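You operate a simulated robot arm through the tools that you are given. There is no shell and no other tool. Be economical: measure what you need, move in short steps, check, and stop when the job is done.

You run a simulated robot arm. Do the job below in one go: nothing can be reset, and whatever is moved stays where it is left.

JOB
Zero the tester on the brass LINK cylinder, then put it back.
Fine: mode ZERO, orange arm over it, TRIM till the display reads 0; park the arm, cylinder in its pocket, tester left on in mode ZERO.

Only the result counts: the job must be done as asked and must still hold three seconds after the hand-in. Knocking over, shifting, dropping, spilling or breaking anything else fails it.

ROBOT AND FRAMES
A 6-joint arm with a two-finger parallel gripper, fixed in place. Base frame: the origin is at the foot of the arm, x ahead of it, y to its left, z up; the work surface is at about z = 0.004. Lengths are in m, angles in rad, forces in N, time in s.
With the tool pointing down near the work surface it reaches from about 0.24 to 0.58 m from the base axis. Its first joint turns from -2.897 to 2.897 rad. Payload 1.5 kg.
The tool frame sits at the grasp point between the pads (the TCP): z along the fingers, y along the line on which they close. The tips reach 0.03 m beyond it. Largest opening 0.08 m; finger width 0.017, thickness 0.012; the body of the gripper, 0.04 by 0.082 m, starts 0.08 m behind the TCP.
Orientation is that of the tool frame in the base frame, as a unit quaternion [x, y, z, w]. With the fingers straight down and closing along the base's y, the tool's x points along the base's -x, its y along +y and its z along -z.

CONTROLS
- The arm moves only by the tool jog_arm. Its argument "targets" is a list of rows, each a list of 7 numbers: the shift along the tool's x, y, z in units of 40 mm (1.0 is 40 mm), then the turn, a rotation vector about the tool's x, y, z in units of 6 degrees (1.0 is 6 degrees), then the closure, from 0 (fully open) to 1 (shut). In form: [[tx, ty, tz, rx, ry, rz, fingers], ...]. A call has 1 to 20 rows; each row shifts and turns the commanded pose from where the row before left it, along the tool's axes as they then stand. A call with a number of a shift or a turn outside -1 to 1 is refused whole. A row lasts 0.2 s, in which the tool goes at most 0.05 m and 0.15 rad; a call with a longer step from one row to the next is refused whole, and so is a gripper value outside its range. Where a pose cannot be reached the arm comes as near as it can. A force on the tool above 90 N (or 10 N above the force at the start of the call, whichever is more), or a blocked arm, ends the call early, and 0.2 s more pass. The fingers move at their own pace (about 0.072 m/s each) and stop on an object; they squeeze with about 28 N. The grip force told is the motor's: it shows also when the fingers shut on nothing. Time passes only in rows, and 0.2 s behind the last, so rows that do not move let the fingers close. It gives the time, the measured TCP pose, the force on the tool (base axes), the opening and the grip force at its end, in the units of the frame above (readings bear some noise), with the torque about the TCP (base axes, N m) and any sound that the robot's microphone picked up, and new pictures: "show" is both (left out), scene, wrist or none.
- Cameras (640 x 400 px; columns grow to the right, rows downward): "scene" is fixed at [0.2208, 0.6477, 0.6195]; the picture's right is [-0.94, -0.34, 0.00], its down [-0.18, 0.49, -0.85] and it looks along [0.29, -0.80, -0.52] (base axes); focal length 316 px, centre (320, 200). "wrist" rides on the gripper at [0.072, -0.007, -0.122] in the tool frame; the picture's right is [0.09, 1.00, 0.00], its down [-0.84, 0.08, -0.54] and it looks along [-0.54, 0.05, 0.84] (tool axes); focal length 238 px, centre (320, 200). There is no depth. A picture from a camera that has moved, and an enlarged one, comes with that camera's place and axes in the base frame and with its lens.
- inspect(camera, box): a new picture of the part [left, top, right, bottom] of that camera's present view, enlarged. The clock stands still meanwhile.
- close_job(): hands the job in; it is judged then, once.

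Go step by step. Nothing tells you positions but the pictures and the camera data: compare them with the known pose of the tool, close in by small moves and look again before you grip or let go. The budget is 120 turns and 200 pictures, counting those below and the enlarged ones. Unless the task says otherwise, let go and move clear before handing in, and close with one line.

The tools are called after "Request:" as a command line: name --pt "numbers of a row" for each row, then --argument value for the rest, lists and objects as JSON in quotes. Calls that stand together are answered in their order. jog_arm: Moves the arm, as the interface text tells. Its arguments: {"type":"object","properties":{"targets":{"type":"array"},"show":{"type":"string","enum":["both","scene","wrist","none"]}},"required":["targets"]} The other tools are called the same way: inspect (camera, box) takes an enlarged picture of a part of a camera's view; close_job () hands the job in.

At the start:

```text
time: 0.0
ee_pos: [0.2905, 0.0053, 0.4255]
orientation: [0.001, 1.0, 0.001, 0.001]
contact_force: [-0.5, 0.0, -0.6]
torque: [-0.02, 0.01, -0.01]
grip_width: 0.0799
grip_force: 0.0
```

scene: 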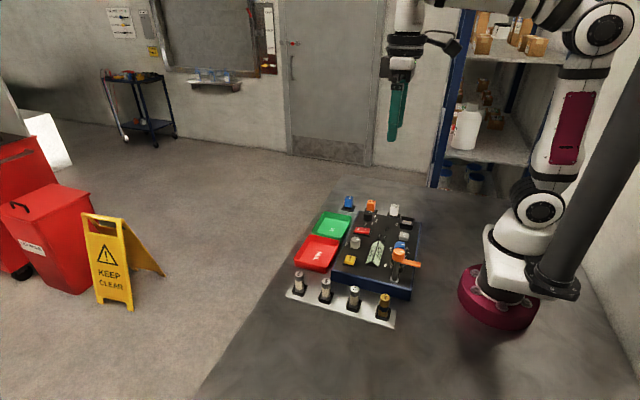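
wrist: 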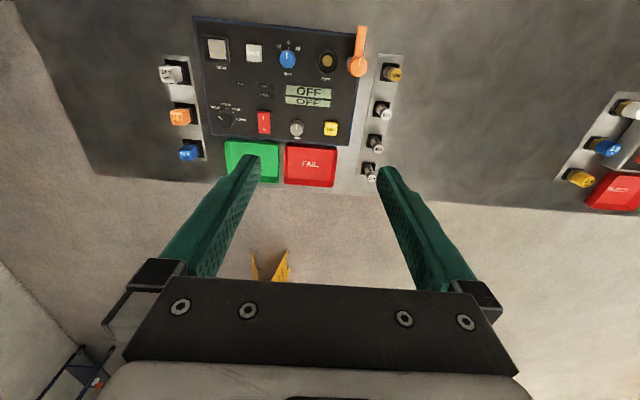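

The tester sits in front of the arm, with cylinders along a strip on its +y side and the brass one nearest the base. I'll enlarge both views to read the labels.

Request:
inspect --camera "wrist" --box '[150, 0, 450, 200]'

Request:
inspect --camera "scene" --box '[270, 180, 450, 330]'

```text
2.00 times, centred on (300, 100) of wrist
camera zoom: at [0.2177, -0.0016, 0.5468], right [-0.09, 1.0, 0.0], down [0.84, 0.08, 0.54], along [0.54, 0.05, -0.84], focal length 477 px, centre (360, 400)
```

zoom: 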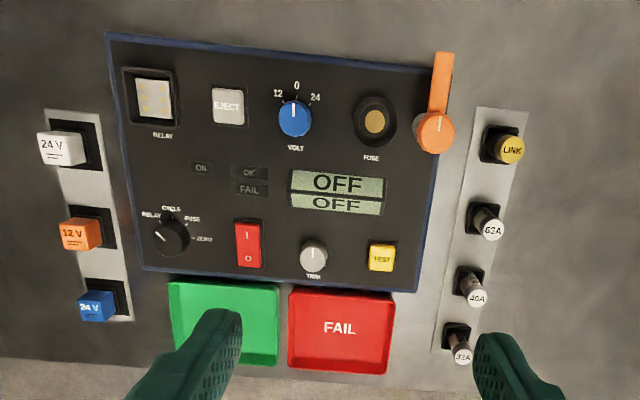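

```text
2.67 times, centred on (360, 255) of scene
camera zoom: at [0.2208, 0.6477, 0.6195], right [-0.94, -0.34, 0.0], down [-0.18, 0.49, -0.85], along [0.29, -0.8, -0.52], focal length 841 px, centre (213, 53)
```

zoom: 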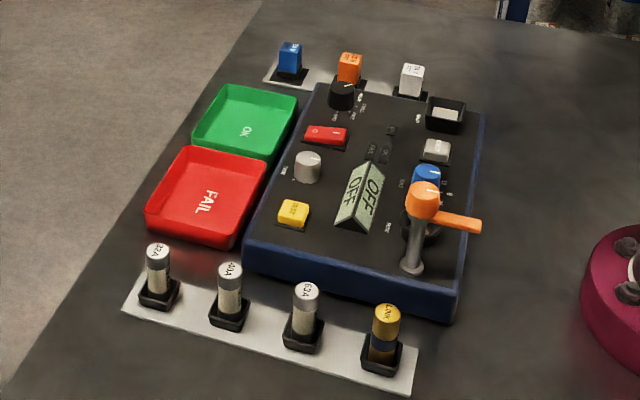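

The LINK is at about (0.249, 0.135) with its top near z 0.067. The fuse socket is near (0.238, 0.015), and the orange arm's hub is near (0.238, 0.058) at z 0.125. I'll move down for a closer view.

Request:
jog_arm --pt "-0.5 0.5 1 0 0 0 0" --pt "-0.5 0.5 1 0 0 0 0" --pt "0 0 1 0 0 0 0" --pt "0 0 0.5 0 0 0 0" --pt "0 0 0 0 0 0 0" --show "both"

Request:
inspect --camera "wrist" --box '[100, 0, 500, 250]'

```text
time: 1.2
ee_pos: [0.3312, 0.0446, 0.285]
orientation: [0.001, 1.0, 0.002, 0.001]
contact_force: [-0.3, 0.4, 0.1]
torque: [0.0, -0.01, 0.02]
grip_width: 0.0797
grip_force: 0.0
camera wrist: at [0.2586, 0.0386, 0.4068], right [-0.09, 1.0, 0.0], down [0.84, 0.08, 0.54], along [0.54, 0.05, -0.84], focal length 238 px, centre (320, 200)
```

scene: 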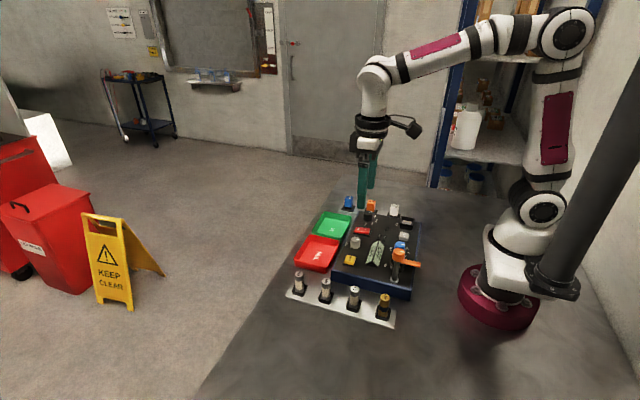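
wrist: 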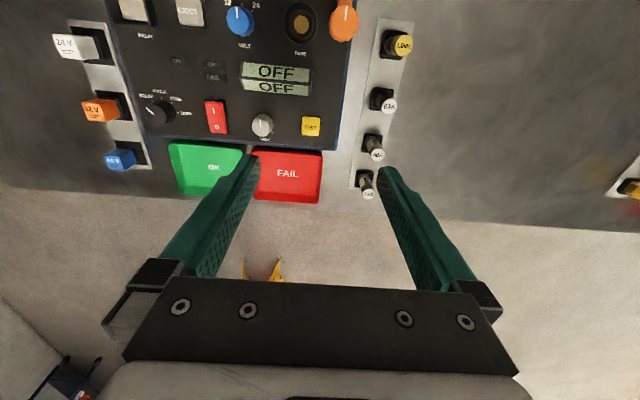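

```text
1.60 times, centred on (300, 125) of wrist
camera zoom: at [0.2586, 0.0386, 0.4068], right [-0.09, 1.0, 0.0], down [0.84, 0.08, 0.54], along [0.54, 0.05, -0.84], focal length 381 px, centre (352, 320)
```

zoom: 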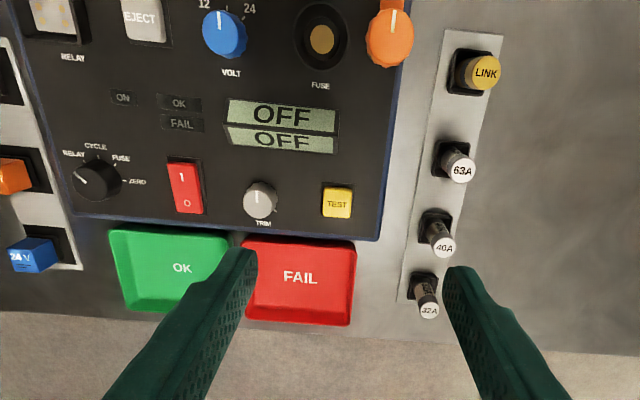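

The rocker's I side is at about (0.345, -0.104), z 0.05, the mode dial at (0.357, -0.174) and TRIM at (0.358, -0.034). First I'll switch the tester on with closed fingers, starting from a position above the I side.

Request:
jog_arm --pt "-0.0875 -0.935 0.7 0 0 0 1" --pt "-0.0875 -0.935 0.7 0 0 0 1" --pt "-0.0875 -0.935 0.7 0 0 0 1" --pt "-0.0875 -0.935 0.7 0 0 0 1" --pt "0 0 1 0 0 0 1" --pt "0 0 0.35 0 0 0 1" --pt "0 0 0 0 0 0 1" --show "both"

```text
time: 2.8
ee_pos: [0.345, -0.1046, 0.1187]
orientation: [0.0, 1.0, 0.002, 0.001]
contact_force: [-0.4, -0.3, 0.6]
torque: [-0.01, -0.02, -0.01]
grip_width: 0.0002
grip_force: 21.2
camera wrist: at [0.2724, -0.1108, 0.2405], right [-0.09, 1.0, 0.0], down [0.84, 0.08, 0.54], along [0.54, 0.05, -0.84], focal length 238 px, centre (320, 200)
```

scene: 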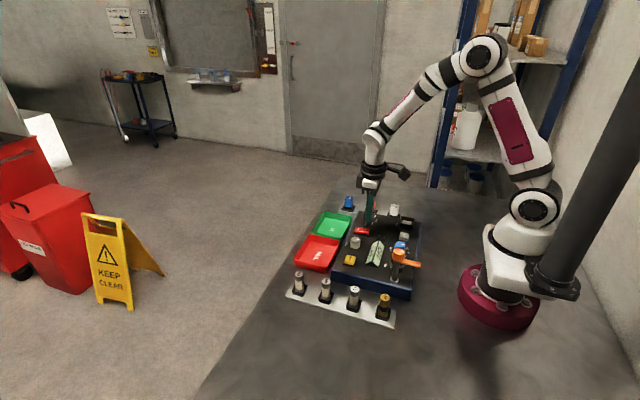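
wrist: 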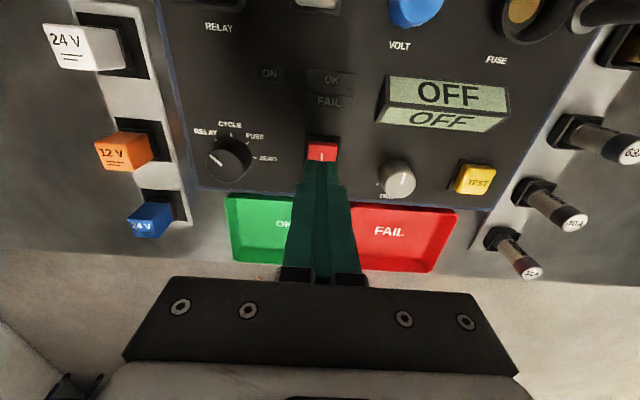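

The closed tips are above the I half, so I'll press down gradually.

Request:
jog_arm --pt "0 0 0.4 0 0 0 1" --pt "0 0 0.35 0 0 0 1" --pt "0 0 0.15 0 0 0 1" --pt "0 0 0.1 0 0 0 1" --pt "0 0 0.1 0 0 0 1" --show "wrist"

```text
time: 3.7
ee_pos: [0.3451, -0.1037, 0.0845]
orientation: [0.001, 1.0, 0.0, 0.001]
contact_force: [-10.7, 1.5, 22.1]
torque: [0.04, 0.1, 0.24]
grip_width: 0.0001
grip_force: 21.1
stopped in row 4: the force on the tool passed its limit at 118 N (the readings are from after the stop); the commanded pose is now the measured one
camera wrist: at [0.2722, -0.1106, 0.2065], right [-0.09, 1.0, 0.0], down [0.84, 0.07, 0.54], along [0.54, 0.05, -0.84], focal length 238 px, centre (320, 200)
```

wrist: 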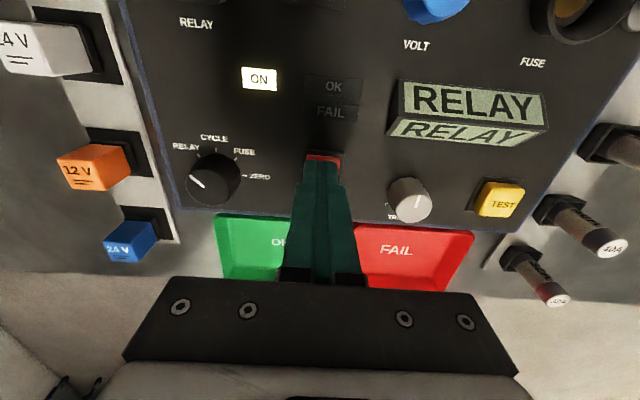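

The tester is on and shows RELAY. Next I'll lift, move above the mode dial and pre-rotate the hand so it has room to turn the dial clockwise.

Request:
jog_arm --pt "0 0 -1 0 0 0 1" --pt "0 0 -0.7 0 0 0 0.375" --pt "-0.12 -0.9 0 0 0 0 0.375" --pt "-0.12 -0.9 0 0 0 0 0.375" --pt "0 0 0 0 0 -1 0.375" --pt "0 0 0 0 0 -1 0.375" --pt "0 0 0 0 0 -1 0.375" --pt "0 0 0 0 0 -1 0.375" --pt "0 0 0 0 0 -1 0.375" --pt "0 0 0 0 0 -1 0.375" --pt "0 0 0 0 0 -1 0.375" --pt "0 0 0 0 0 -1 0.375" --pt "0 0 0 0 0 -1 0.375" --pt "0 0 0 0 0 -1 0.375" --pt "0 0 0 0 0 0 0.375" --show "both"

```text
time: 6.9
ee_pos: [0.3542, -0.1764, 0.1526]
orientation: [-0.5, 0.866, 0.0, 0.001]
contact_force: [-0.5, 0.4, -0.2]
torque: [0.01, 0.06, -0.02]
grip_width: 0.0502
grip_force: 0.0
camera wrist: at [0.3232, -0.2418, 0.2736], right [-0.91, 0.42, 0.0], down [0.35, 0.76, 0.54], along [0.23, 0.49, -0.84], focal length 238 px, centre (320, 200)
```

scene: 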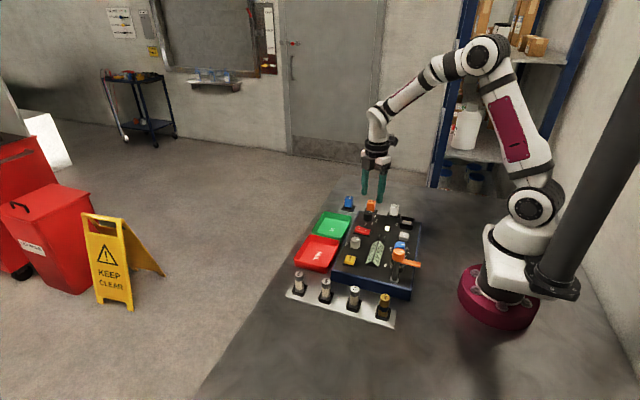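
wrist: 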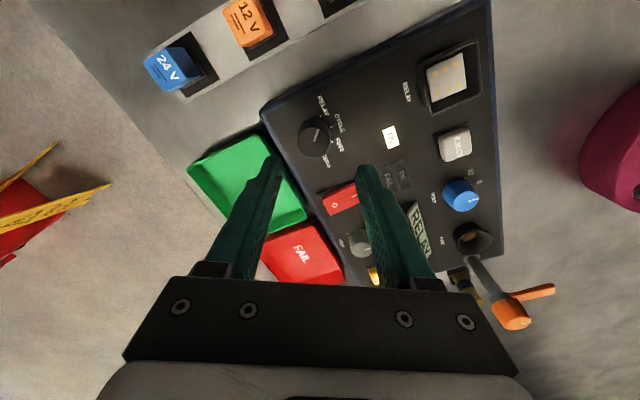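

The knob looks to be centred near (0.36, -0.181). I'll zoom in to refine that.

Request:
inspect --camera "wrist" --box '[250, 80, 410, 180]'

Request:
inspect --camera "scene" --box '[330, 190, 426, 250]'

```text
4.00 times, centred on (330, 130) of wrist
camera zoom: at [0.3232, -0.2418, 0.2736], right [-0.91, 0.42, 0.0], down [0.35, 0.76, 0.54], along [0.23, 0.49, -0.84], focal length 953 px, centre (280, 480)
```

zoom: 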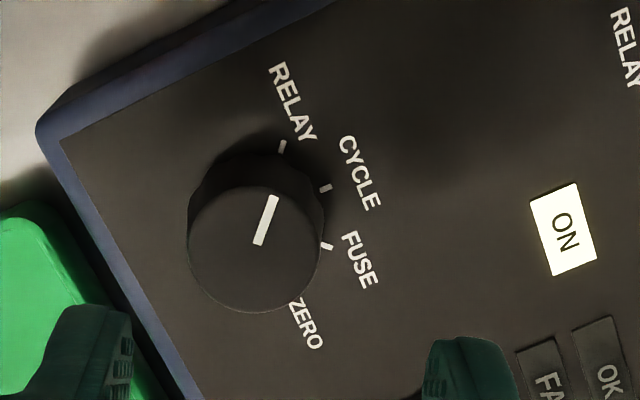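

```text
6.67 times, centred on (378, 220) of scene
camera zoom: at [0.2208, 0.6477, 0.6195], right [-0.94, -0.34, 0.0], down [-0.18, 0.49, -0.85], along [0.29, -0.8, -0.52], focal length 2104 px, centre (-67, 67)
```

zoom: 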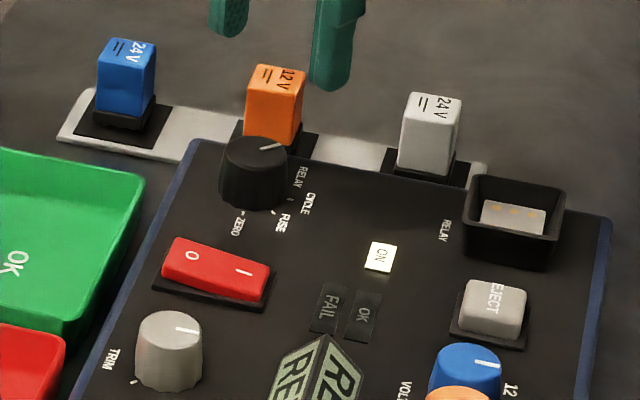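

The knob centre is (0.359, -0.179) with its top at z 0.067, and ZERO is about 135° clockwise of RELAY. I'll descend around it, grip it and turn partway.

Request:
jog_arm --pt "0 -0.137 1 0 0 0 0.375" --pt "0 0 0.5 0 0 0 0.375" --pt "0 0 0.2 0 0 0 0.375" --pt "0 0 0 0 0 0 1" --pt "0 0 0 0 0 0 1" --show "both"

```text
time: 8.1
ee_pos: [0.3591, -0.1789, 0.0851]
orientation: [-0.499, 0.866, -0.001, 0.002]
contact_force: [10.5, -5.3, -8.9]
torque: [-0.18, -0.39, -0.03]
grip_width: 0.0304
grip_force: 37.9
camera wrist: at [0.3281, -0.2445, 0.2061], right [-0.91, 0.42, 0.0], down [0.35, 0.76, 0.54], along [0.23, 0.49, -0.84], focal length 238 px, centre (320, 200)
```

scene: 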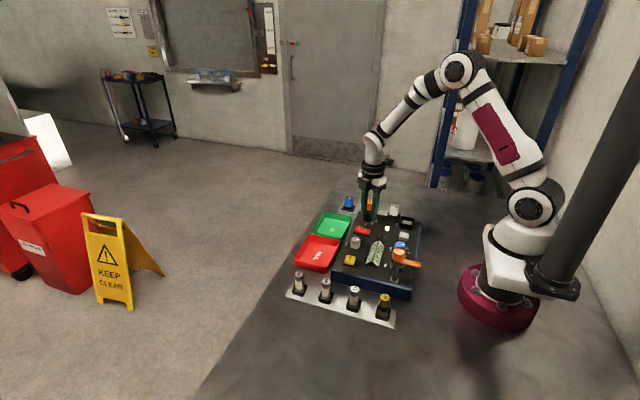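
wrist: 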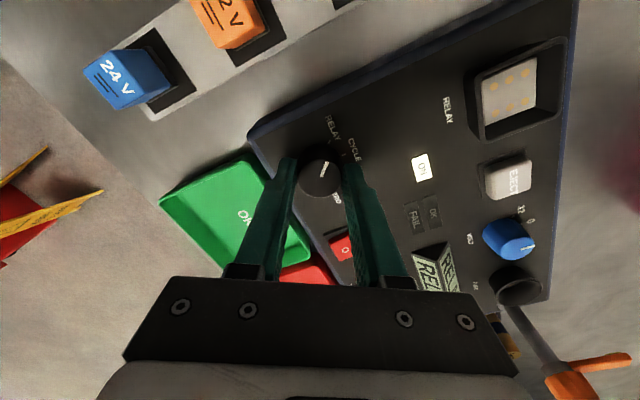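

The knob is gripped at a 30 mm width. Now I'll turn it clockwise in the first large step.

Request:
jog_arm --pt "0 0 0 0 0 1 1" --pt "0 0 0 0 0 1 1" --pt "0 0 0 0 0 1 1" --pt "0 0 0 0 0 1 1" --pt "0 0 0 0 0 1 1" --pt "0 0 0 0 0 1 1" --pt "0 0 0 0 0 1 1" --pt "0 0 0 0 0 1 1" --pt "0 0 0 0 0 1 1" --pt "0 0 0 0 0 1 1" --pt "0 0 0 0 0 1 1" --pt "0 0 0 0 0 1 1" --pt "0 0 0 0 0 1 1" --pt "0 0 0 0 0 1 1" --pt "0 0 0 0 0 1 1" --pt "0 0 0 0 0 1 1" --show "wrist"

```text
time: 11.5
ee_pos: [0.3593, -0.1771, 0.0839]
orientation: [0.311, 0.95, 0.002, 0.001]
contact_force: [-4.0, 39.7, 30.4]
torque: [1.26, -0.03, 0.02]
grip_width: 0.0301
grip_force: 39.3
camera wrist: at [0.2965, -0.141, 0.2062], right [0.51, 0.86, 0.0], down [0.72, -0.43, 0.54], along [0.47, -0.28, -0.84], focal length 238 px, centre (320, 200)
```

wrist: 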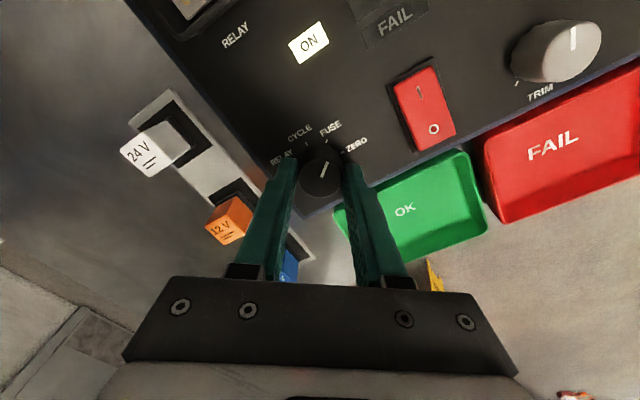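

The dial followed for 96° without slipping, and there is some side load. I'll relieve that by about 1.5 mm and turn the remaining 39°.

Request:
jog_arm --pt "0.025 0.035 -0.03 0 0 0 1" --pt "0 0 0 0 0 1 1" --pt "0 0 0 0 0 1 1" --pt "0 0 0 0 0 1 1" --pt "0 0 0 0 0 1 1" --pt "0 0 0 0 0 1 1" --pt "0 0 0 0 0 1 1" --pt "0 0 0 0 0 0.5 1" --pt "0 0 0 0 0 0 1" --show "both"

```text
time: 13.5
ee_pos: [0.3588, -0.1758, 0.0855]
orientation: [0.61, 0.793, 0.001, 0.0]
contact_force: [15.2, 2.3, -22.5]
torque: [0.1, -0.42, 0.01]
grip_width: 0.0303
grip_force: 39.6
camera wrist: at [0.3339, -0.1095, 0.2071], right [0.94, 0.34, 0.0], down [0.29, -0.79, 0.54], along [0.19, -0.51, -0.84], focal length 238 px, centre (320, 200)
```

scene: 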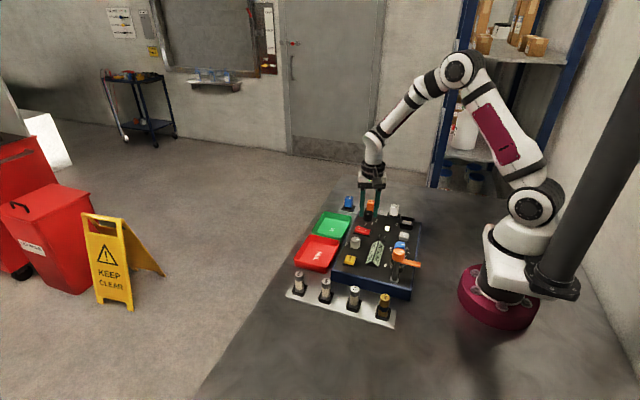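
wrist: 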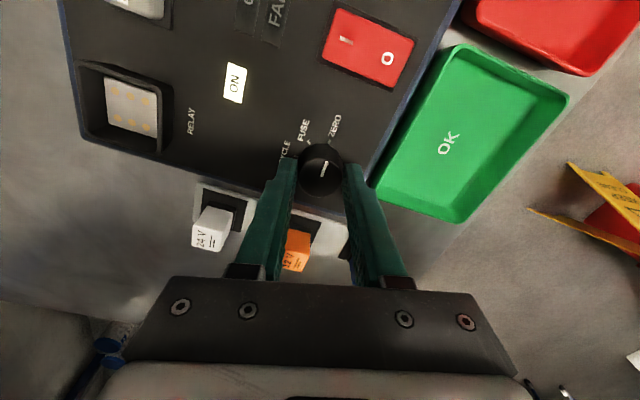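

The turn is done. I'll open the fingers, rise, and read the dial and display.

Request:
jog_arm --pt "0 0 0 0 0 0 0.375" --pt "0 0 0 0 0 0 0.375" --pt "0 0 -1 0 0 0 0.375" --pt "0 0 -1 0 0 -1 0.375" --pt "0 0 0 0 0 -1 0.375" --pt "0 0 0 0 0 -1 0.375" --pt "0 0 0 0 0 -1 0.375" --pt "0 0 0 0 0 -1 0.375" --pt "0 0 0 0 0 -1 0.375" --pt "0 0 0 0 0 -1 0.375" --pt "0 0 0 0 0 -1 0.375" --pt "0 0 0 0 0 -1 0.375" --pt "0 0 0 0 0 -1 0.375" --pt "0 0 0 0 0 -1 0.375" --pt "0 0 0 0 0 -1 0.375" --pt "0 0 0 0 0 -0.5 0.375" --show "wrist"

Request:
inspect --camera "scene" --box '[330, 200, 426, 280]'

```text
time: 16.9
ee_pos: [0.3592, -0.1781, 0.1662]
orientation: [0.0, 1.0, 0.001, 0.002]
contact_force: [0.2, 0.0, -0.2]
torque: [0.04, -0.01, 0.0]
grip_width: 0.05
grip_force: 0.1
camera wrist: at [0.2863, -0.1841, 0.287], right [-0.09, 1.0, 0.0], down [0.84, 0.08, 0.54], along [0.54, 0.05, -0.84], focal length 238 px, centre (320, 200)
```

wrist: 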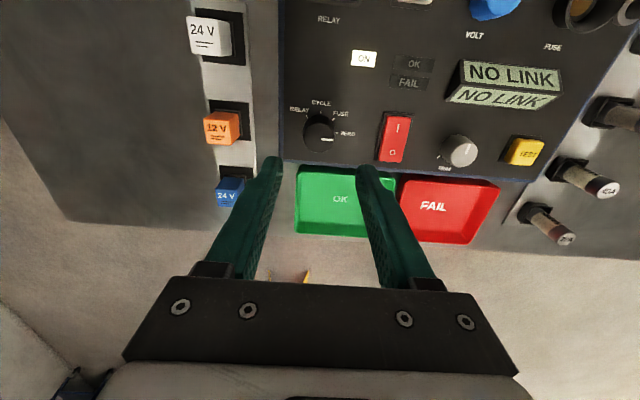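

```text
5.00 times, centred on (378, 240) of scene
camera zoom: at [0.2208, 0.6477, 0.6195], right [-0.94, -0.34, 0.0], down [-0.18, 0.49, -0.85], along [0.29, -0.8, -0.52], focal length 1578 px, centre (30, 0)
```

zoom: 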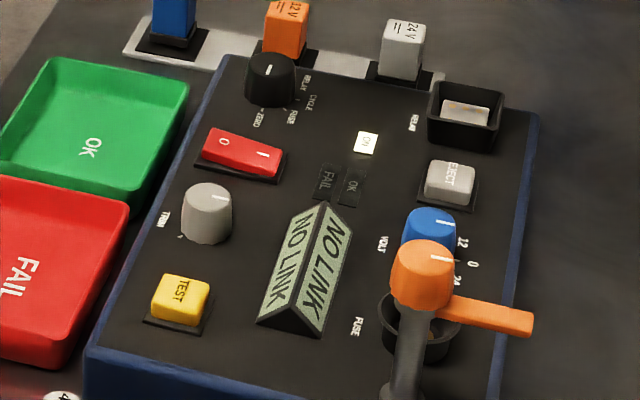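

The display shows NO LINK, so ZERO mode is set. Now I'll fly at a safe height to above the LINK cylinder.

Request:
jog_arm --pt "0 0.5 -0.9 0 0 0 0.375" --pt "0 1 0 0 0 0 0.375" --pt "0 1 0 0 0 0 0.375" --pt "0 1 0 0 0 0 0.375" --pt "0 1 0 0 0 0 0.375" --pt "0 1 0 0 0 0 0.375" --pt "0 1 0 0 0 0 0.375" --pt "0.65 0.7 0 0 0 0 0.375" --pt "0.7 0.62 0 0 0 0 0.375" --pt "0.7 0 0 0 0 0 0.375" --pt "0.7 0 0 0 0 0 0.375" --pt "0 0 0.5 0 0 0 0.375" --pt "0 0 0 0 0 0 0.375" --show "both"

```text
time: 19.7
ee_pos: [0.2493, 0.1355, 0.1803]
orientation: [0.001, 1.0, 0.001, 0.002]
contact_force: [0.2, -0.3, -0.3]
torque: [0.01, -0.01, 0.01]
grip_width: 0.0499
grip_force: 0.1
camera wrist: at [0.1766, 0.129, 0.3027], right [-0.09, 1.0, 0.0], down [0.84, 0.07, 0.54], along [0.54, 0.05, -0.84], focal length 238 px, centre (320, 200)
```

scene: 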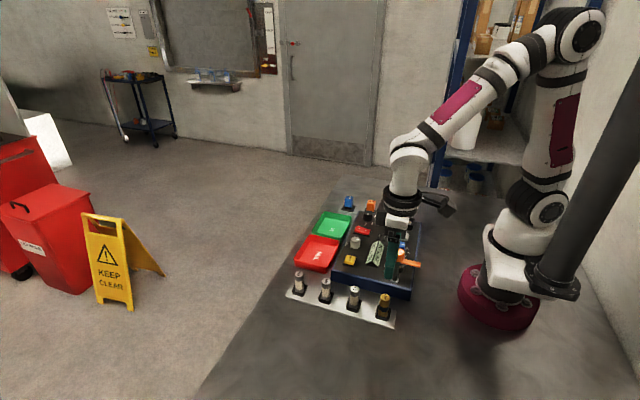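
wrist: 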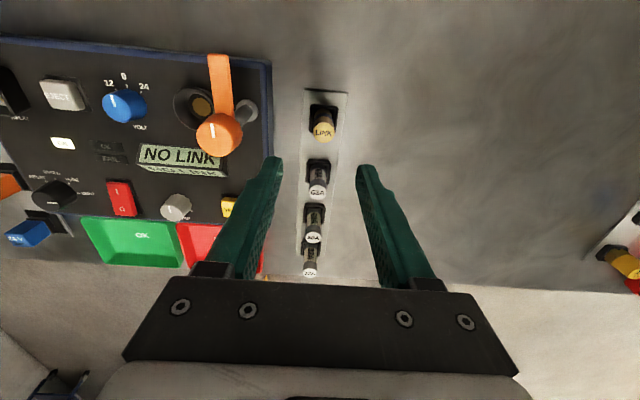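

The view over the LINK, socket and arm is good. I'll zoom in on each.

Request:
inspect --camera "wrist" --box '[270, 80, 366, 140]'

Request:
inspect --camera "wrist" --box '[160, 40, 288, 170]'

Request:
inspect --camera "scene" --box '[360, 230, 440, 330]'

```text
6.67 times, centred on (318, 110) of wrist
camera zoom: at [0.1766, 0.129, 0.3027], right [-0.09, 1.0, 0.0], down [0.84, 0.07, 0.54], along [0.54, 0.05, -0.84], focal length 1589 px, centre (333, 800)
```

zoom: 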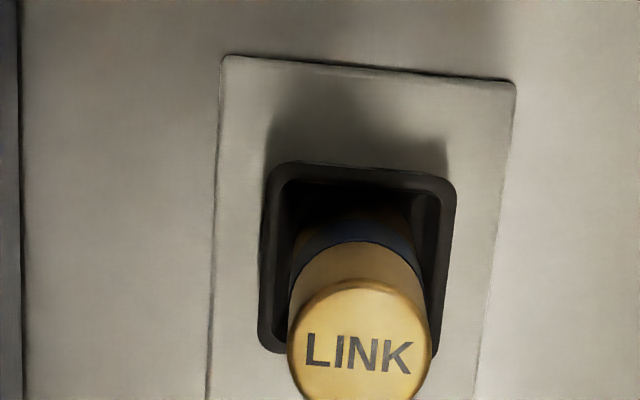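

```text
3.08 times, centred on (224, 105) of wrist
camera zoom: at [0.1766, 0.129, 0.3027], right [-0.09, 1.0, 0.0], down [0.84, 0.07, 0.54], along [0.54, 0.05, -0.84], focal length 733 px, centre (615, 492)
```

zoom: 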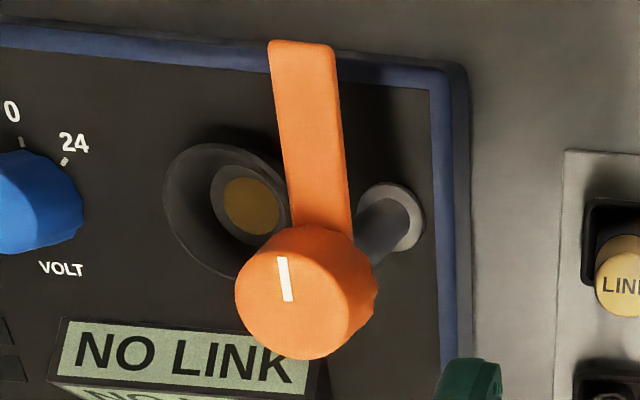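

```text
4.00 times, centred on (400, 280) of scene
camera zoom: at [0.2208, 0.6477, 0.6195], right [-0.94, -0.34, 0.0], down [-0.18, 0.49, -0.85], along [0.29, -0.8, -0.52], focal length 1262 px, centre (0, -120)
```

zoom: 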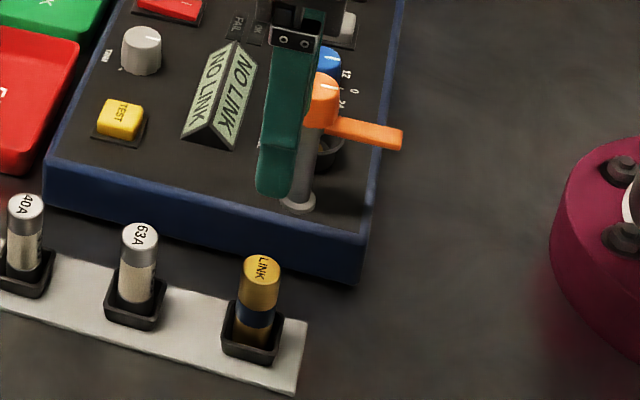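

The LINK is at (0.249, 0.139), 22 mm thick, with its top at z 0.067. I'll turn the hand 90° so the fingers close along x, which keeps them clear of the arm's hub at the socket. Then I'll look again.

Request:
jog_arm --pt "0 0.0875 0 0 0 -1 0.375" --pt "0 0 0 0 0 -1 0.375" --pt "0 0 0 0 0 -1 0.375" --pt "0 0 0 0 0 -1 0.375" --pt "0 0 0 0 0 -1 0.375" --pt "0 0 0 0 0 -1 0.375" --pt "0 0 0 0 0 -1 0.375" --pt "0 0 0 0 0 -1 0.375" --pt "0 0 0 0 0 -1 0.375" --pt "0 0 0 0 0 -1 0.375" --pt "0 0 0 0 0 -1 0.375" --pt "0 0 0 0 0 -1 0.375" --pt "0 0 0 0 0 -1 0.375" --pt "0 0 0 0 0 -1 0.375" --pt "0 0 0 0 0 -1 0.375" --pt "0 0 1 0 0 0 0.4" --show "wrist"

```text
time: 23.1
ee_pos: [0.2495, 0.1387, 0.1427]
orientation: [0.708, -0.707, 0.0, -0.002]
contact_force: [1.0, 0.5, 0.1]
torque: [-0.05, 0.03, -0.03]
grip_width: 0.0479
grip_force: 0.2
camera wrist: at [0.2554, 0.0669, 0.2639], right [-1.0, -0.09, 0.0], down [-0.08, 0.84, 0.54], along [-0.05, 0.54, -0.84], focal length 238 px, centre (320, 200)
```

wrist: 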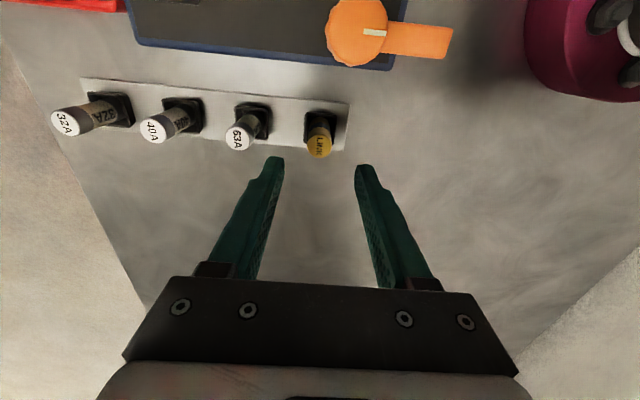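

It lines up to within about 2 mm. I'll descend with the fingers straddling it along x and grip high on the cylinder.

Request:
jog_arm --pt "-0.04 0 1 0 0 0 0.4" --pt "0 0 0.6 0 0 0 0.4" --pt "0 0 0.4 0 0 0 0.4" --pt "0 0 0 0 0 0 0.4" --show "both"

Request:
inspect --camera "scene" --box '[340, 240, 436, 330]'

```text
time: 24.1
ee_pos: [0.2495, 0.1418, 0.0617]
orientation: [-0.706, 0.708, -0.001, 0.002]
contact_force: [-0.8, -0.1, 0.1]
torque: [-0.01, -0.02, -0.02]
grip_width: 0.048
grip_force: 0.0
camera wrist: at [0.2559, 0.0694, 0.1835], right [-1.0, -0.09, 0.0], down [-0.08, 0.84, 0.54], along [-0.05, 0.54, -0.84], focal length 238 px, centre (320, 200)
```

scene: 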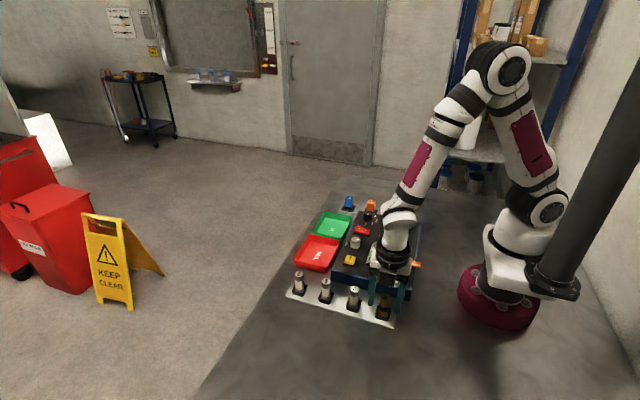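
wrist: 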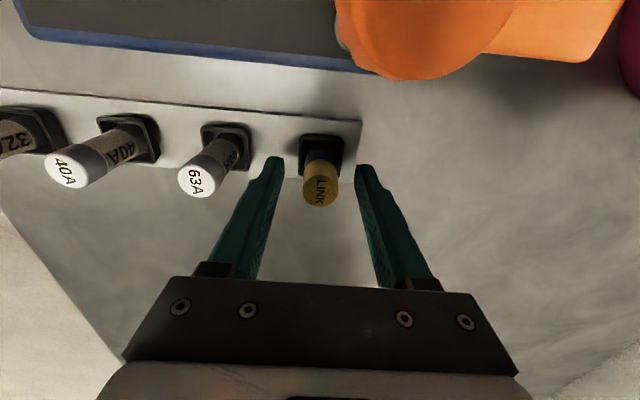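

```text
4.44 times, centred on (388, 285) of scene
camera zoom: at [0.2208, 0.6477, 0.6195], right [-0.94, -0.34, 0.0], down [-0.18, 0.49, -0.85], along [0.29, -0.8, -0.52], focal length 1402 px, centre (18, -178)
```

zoom: 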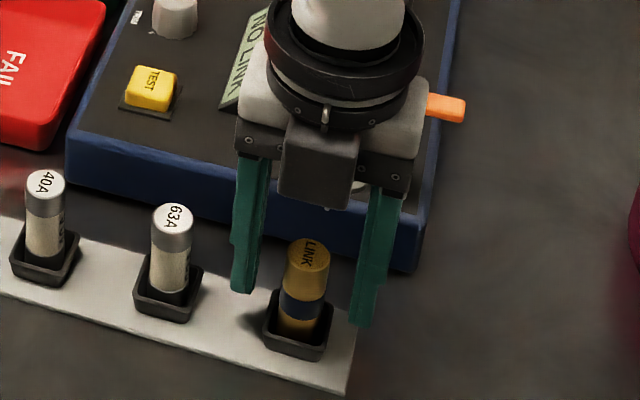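

The LINK sits between the fingers. I'll correct about 2.5 mm in y and close.

Request:
jog_arm --pt "0.065 0 0 0 0 0 0.4" --pt "0 0 0 0 0 0 1" --pt "0 0 0 0 0 0 1" --pt "0 0 0 0 0 0 1" --show "wrist"

```text
time: 25.1
ee_pos: [0.2501, 0.1398, 0.0609]
orientation: [-0.707, 0.707, -0.001, 0.002]
contact_force: [-0.4, -0.1, -0.4]
torque: [0.0, 0.0, 0.02]
grip_width: 0.0212
grip_force: 27.6
camera wrist: at [0.2561, 0.0669, 0.1836], right [-1.0, -0.09, 0.0], down [-0.08, 0.84, 0.54], along [-0.05, 0.54, -0.84], focal length 238 px, centre (320, 200)
```

wrist: 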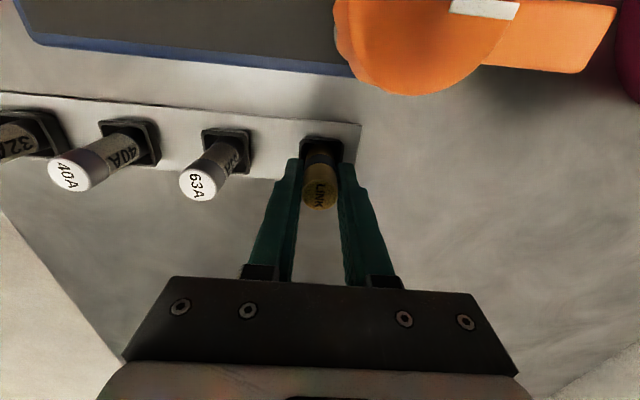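

The LINK is gripped at 21 mm. I'll lift it straight up, well above the hub, and carry it over the socket.

Request:
jog_arm --pt "0 0 -0.5 0 0 0 1" --pt "0 0 -1 0 0 0 1" --pt "0 0 -1 0 0 0 1" --pt "0 0 -1 0 0 0 1" --pt "0 0 -0.4 0 0 0 1" --pt "0.6 0.1 0 0 0 0 1" --pt "0.9 0.1 0 0 0 0 1" --pt "0.9 0.1 0 0 0 0 1" --pt "0.73 0 0 0 0 0 1" --pt "0 0 0 0 0 0 1" --show "both"

Request:
inspect --camera "wrist" --box '[240, 100, 400, 220]'

Request:
inspect --camera "scene" --box '[360, 200, 456, 290]'

```text
time: 27.3
ee_pos: [0.2376, 0.0142, 0.218]
orientation: [-0.706, 0.708, -0.001, 0.002]
contact_force: [-0.9, -0.4, -1.7]
torque: [0.0, 0.02, 0.02]
grip_width: 0.0212
grip_force: 28.1
camera wrist: at [0.243, -0.0584, 0.3391], right [-1.0, -0.09, 0.0], down [-0.08, 0.84, 0.54], along [-0.05, 0.54, -0.84], focal length 238 px, centre (320, 200)
```

scene: 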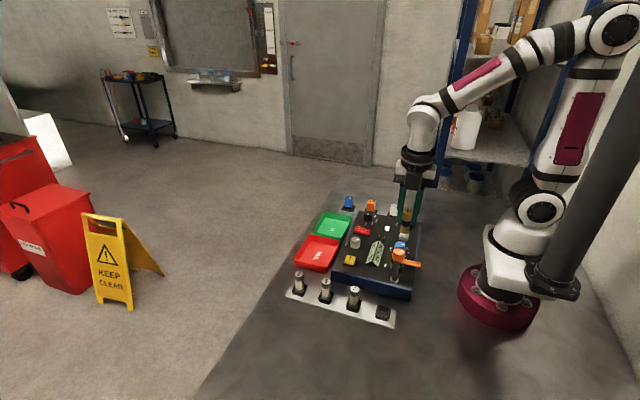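
wrist: 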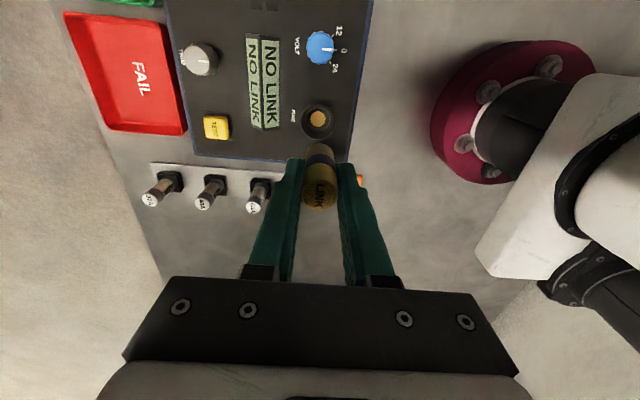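

```text
3.33 times, centred on (320, 160) of wrist
camera zoom: at [0.243, -0.0584, 0.3391], right [-1.0, -0.09, 0.0], down [-0.08, 0.84, 0.54], along [-0.05, 0.54, -0.84], focal length 794 px, centre (320, 333)
```

zoom: 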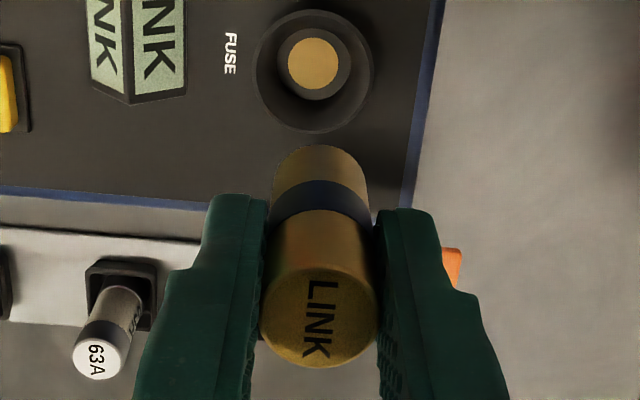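

```text
4.44 times, centred on (408, 245) of scene
camera zoom: at [0.2208, 0.6477, 0.6195], right [-0.94, -0.34, 0.0], down [-0.18, 0.49, -0.85], along [0.29, -0.8, -0.52], focal length 1402 px, centre (-71, 0)
```

zoom: 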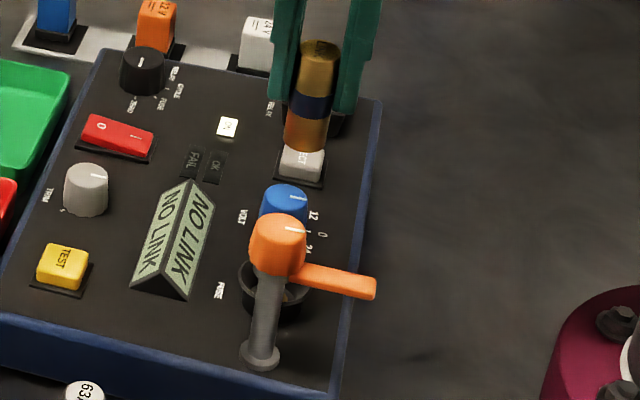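

The socket centre is (0.239, 0.0144) and the LINK is about 2 mm short of it in each axis. I'll correct that and go down to just above the cup.

Request:
jog_arm --pt "-0.045 -0.04 0.8 0 0 0 1" --pt "0 0 0.8 0 0 0 1" --pt "0 0 0.5 0 0 0 1" --pt "0 0 0 0 0 0 1" --show "wrist"

Request:
inspect --camera "wrist" --box '[240, 100, 400, 220]'

Request:
inspect --camera "scene" --box '[360, 220, 440, 290]'

```text
time: 28.3
ee_pos: [0.2393, 0.0144, 0.1334]
orientation: [-0.706, 0.708, -0.001, 0.002]
contact_force: [-0.8, 0.1, -1.9]
torque: [-0.01, 0.01, -0.01]
grip_width: 0.0211
grip_force: 28.2
camera wrist: at [0.2452, -0.0573, 0.2549], right [-1.0, -0.09, 0.0], down [-0.08, 0.84, 0.54], along [-0.05, 0.54, -0.84], focal length 238 px, centre (320, 200)
```

wrist: 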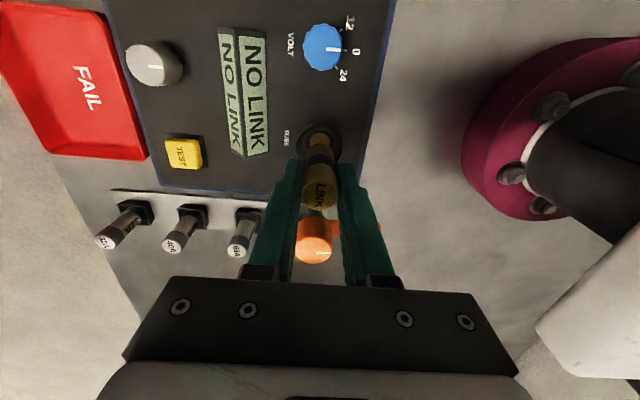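

```text
3.33 times, centred on (320, 160) of wrist
camera zoom: at [0.2452, -0.0573, 0.2549], right [-1.0, -0.09, 0.0], down [-0.08, 0.84, 0.54], along [-0.05, 0.54, -0.84], focal length 794 px, centre (320, 333)
```

zoom: 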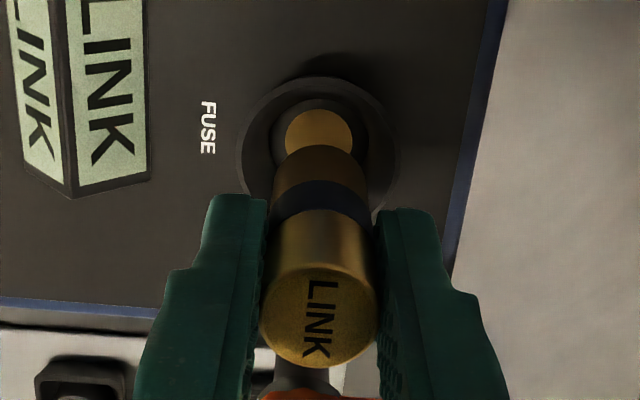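

```text
5.71 times, centred on (400, 255) of scene
camera zoom: at [0.2208, 0.6477, 0.6195], right [-0.94, -0.34, 0.0], down [-0.18, 0.49, -0.85], along [0.29, -0.8, -0.52], focal length 1803 px, centre (-137, -114)
```

zoom: 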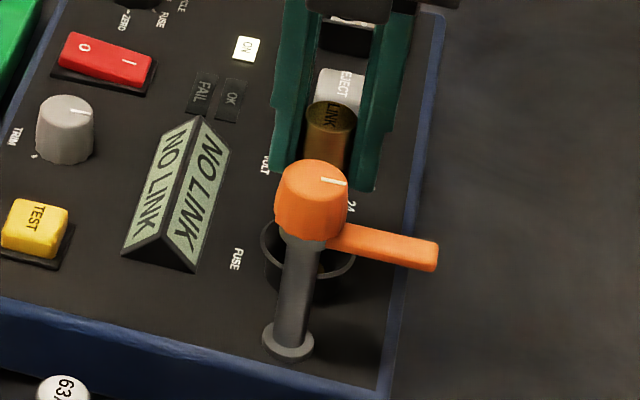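

Alignment looks good. I'll descend slowly into the cup, watching the force.

Request:
jog_arm --pt "0 0 0.3 0 0 0 1" --pt "0 0 0.2 0 0 0 1" --pt "0 0 0.1 0 0 0 1" --pt "0 0 0 0 0 0 1" --show "wrist"

```text
time: 29.3
ee_pos: [0.2393, 0.0157, 0.11]
orientation: [-0.707, 0.708, -0.001, 0.001]
contact_force: [-0.3, -0.8, -1.7]
torque: [0.01, 0.01, -0.01]
grip_width: 0.0211
grip_force: 28.4
camera wrist: at [0.2449, -0.0569, 0.2308], right [-1.0, -0.09, 0.0], down [-0.08, 0.84, 0.54], along [-0.05, 0.54, -0.84], focal length 238 px, centre (320, 200)
```

wrist: 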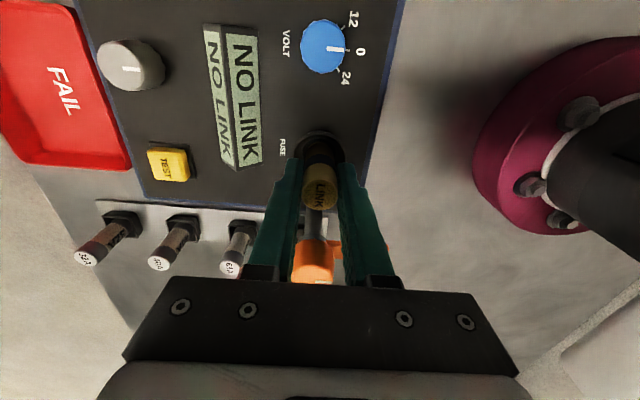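

Request:
jog_arm --pt "0 0 0.05 0 0 0 1" --pt "0 0 0.05 0 0 0 1" --pt "0 0 0.05 0 0 0 1" --pt "0 0 0.05 0 0 0 1" --pt "0 0 0 0 0 0 1" --show "wrist"

Request:
inspect --camera "wrist" --box '[240, 100, 400, 220]'

```text
time: 30.5
ee_pos: [0.2393, 0.0147, 0.1019]
orientation: [-0.706, 0.708, -0.001, 0.002]
contact_force: [-4.5, 0.6, 26.7]
torque: [0.05, 0.26, -0.01]
grip_width: 0.0211
grip_force: 28.0
camera wrist: at [0.2448, -0.057, 0.2235], right [-1.0, -0.09, 0.0], down [-0.08, 0.84, 0.54], along [-0.05, 0.54, -0.84], focal length 238 px, centre (320, 200)
```

wrist: 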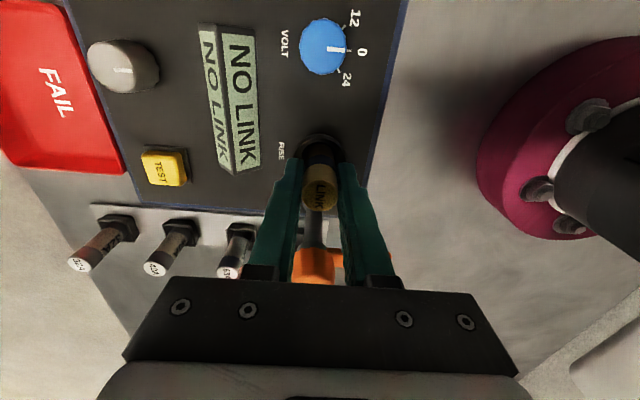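

```text
3.33 times, centred on (320, 160) of wrist
camera zoom: at [0.2448, -0.057, 0.2235], right [-1.0, -0.09, 0.0], down [-0.08, 0.84, 0.54], along [-0.05, 0.54, -0.84], focal length 794 px, centre (320, 333)
```

zoom: 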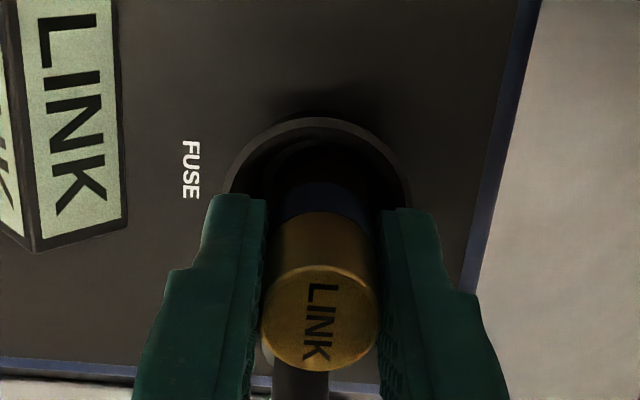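

Contact is at TCP z 0.102, so the LINK top is about 0.108, just under the lever height, which fits with it being seated. I'll open gently and look.

Request:
jog_arm --pt "0 0 -0.03 0 0 0 0.6" --pt "0 0 0 0 0 0 0.45" --pt "0 0 0 0 0 0 0.45" --show "wrist"

Request:
inspect --camera "wrist" --box '[240, 100, 400, 220]'

```text
time: 31.3
ee_pos: [0.2398, 0.0147, 0.1033]
orientation: [-0.707, 0.707, -0.001, 0.002]
contact_force: [0.2, -0.9, -0.6]
torque: [0.0, 0.01, 0.02]
grip_width: 0.0442
grip_force: 0.1
camera wrist: at [0.2447, -0.0571, 0.2247], right [-1.0, -0.09, 0.0], down [-0.08, 0.84, 0.54], along [-0.05, 0.54, -0.84], focal length 238 px, centre (320, 200)
```

wrist: 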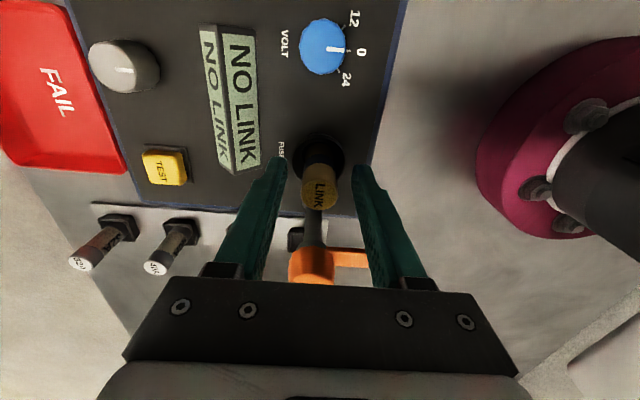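

```text
3.33 times, centred on (320, 160) of wrist
camera zoom: at [0.2447, -0.0571, 0.2247], right [-1.0, -0.09, 0.0], down [-0.08, 0.84, 0.54], along [-0.05, 0.54, -0.84], focal length 794 px, centre (320, 333)
```

zoom: 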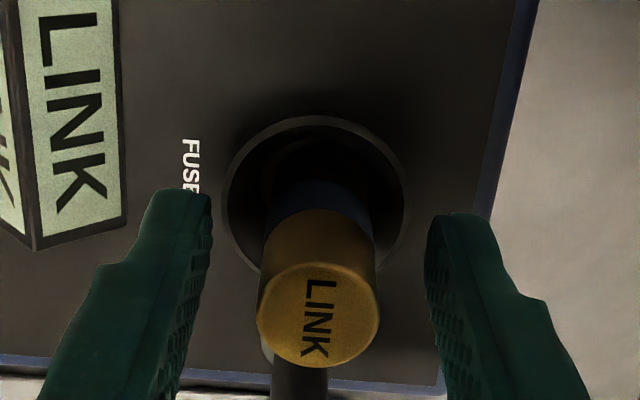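

The LINK stands upright in the socket. I'll lift clear, move over the hub and turn to -30° so the fingers avoid both the lever and the LINK.

Request:
jog_arm --pt "0 0 -0.5 0 0 0 0.4" --pt "0 0 -1 0 0 0 0.35" --pt "0 0 -1 0 0 0 0.35" --pt "-0.55 0.01 0 0 0 0 0.35" --pt "-0.55 0.01 0 0 0 0 0.35" --pt "0 0 0 0 0 1 0.35" --pt "0 0 0 0 0 1 0.35" --pt "0 0 0 0 0 1 0.35" --pt "0 0 0 0 0 1 0.35" --pt "0 0 0 0 0 1 0.35" --pt "0 0 0 0 0 1 0.35" --pt "0 0 0 0 0 1 0.35" --pt "0 0 0 0 0 1 0.35" --pt "0 0 0 0 0 1 0.35" --pt "0 0 0 0 0 1 0.35" --pt "0 0 0 0 0 0 0.35" --show "both"

Request:
inspect --camera "wrist" --box '[240, 80, 400, 200]'

Request:
inspect --camera "scene" --box '[350, 210, 446, 290]'

```text
time: 34.7
ee_pos: [0.2378, 0.0596, 0.2032]
orientation: [-0.257, 0.966, 0.0, 0.002]
contact_force: [0.0, 0.3, -0.7]
torque: [0.04, 0.01, -0.01]
grip_width: 0.0521
grip_force: 0.1
camera wrist: at [0.1782, 0.0171, 0.3243], right [-0.58, 0.82, 0.0], down [0.69, 0.48, 0.55], along [0.45, 0.31, -0.84], focal length 238 px, centre (320, 200)
```

scene: 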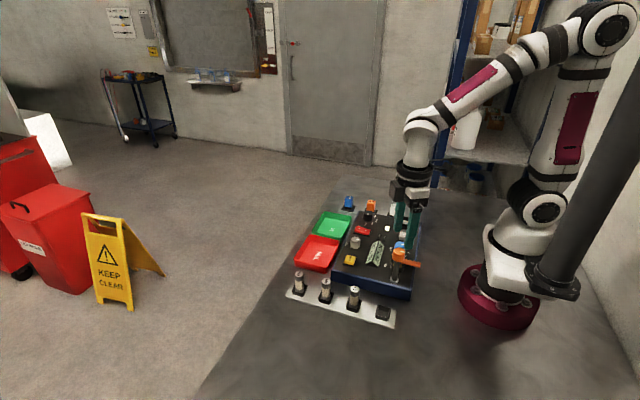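
wrist: 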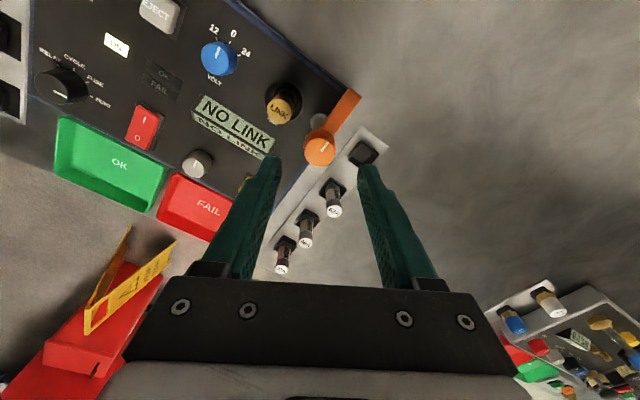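

```text
3.33 times, centred on (320, 140) of wrist
camera zoom: at [0.1782, 0.0171, 0.3243], right [-0.58, 0.82, 0.0], down [0.69, 0.48, 0.55], along [0.45, 0.31, -0.84], focal length 794 px, centre (320, 400)
```

zoom: 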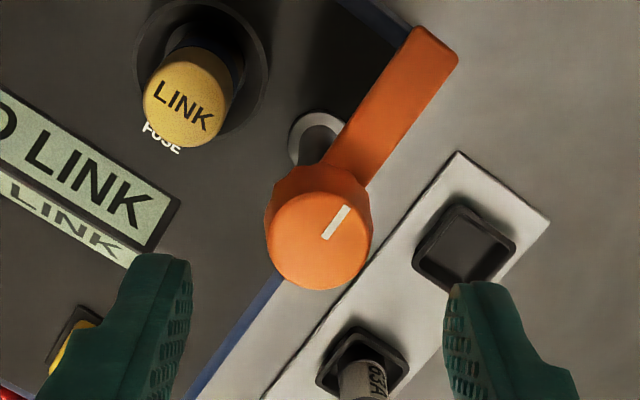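

```text
5.00 times, centred on (398, 250) of scene
camera zoom: at [0.2208, 0.6477, 0.6195], right [-0.94, -0.34, 0.0], down [-0.18, 0.49, -0.85], along [0.29, -0.8, -0.52], focal length 1578 px, centre (-70, -50)
```

zoom: 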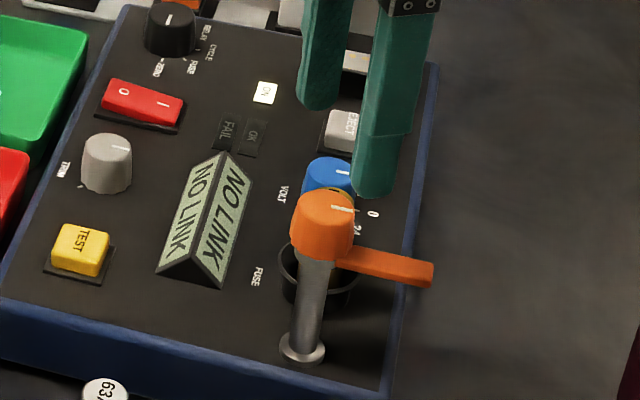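

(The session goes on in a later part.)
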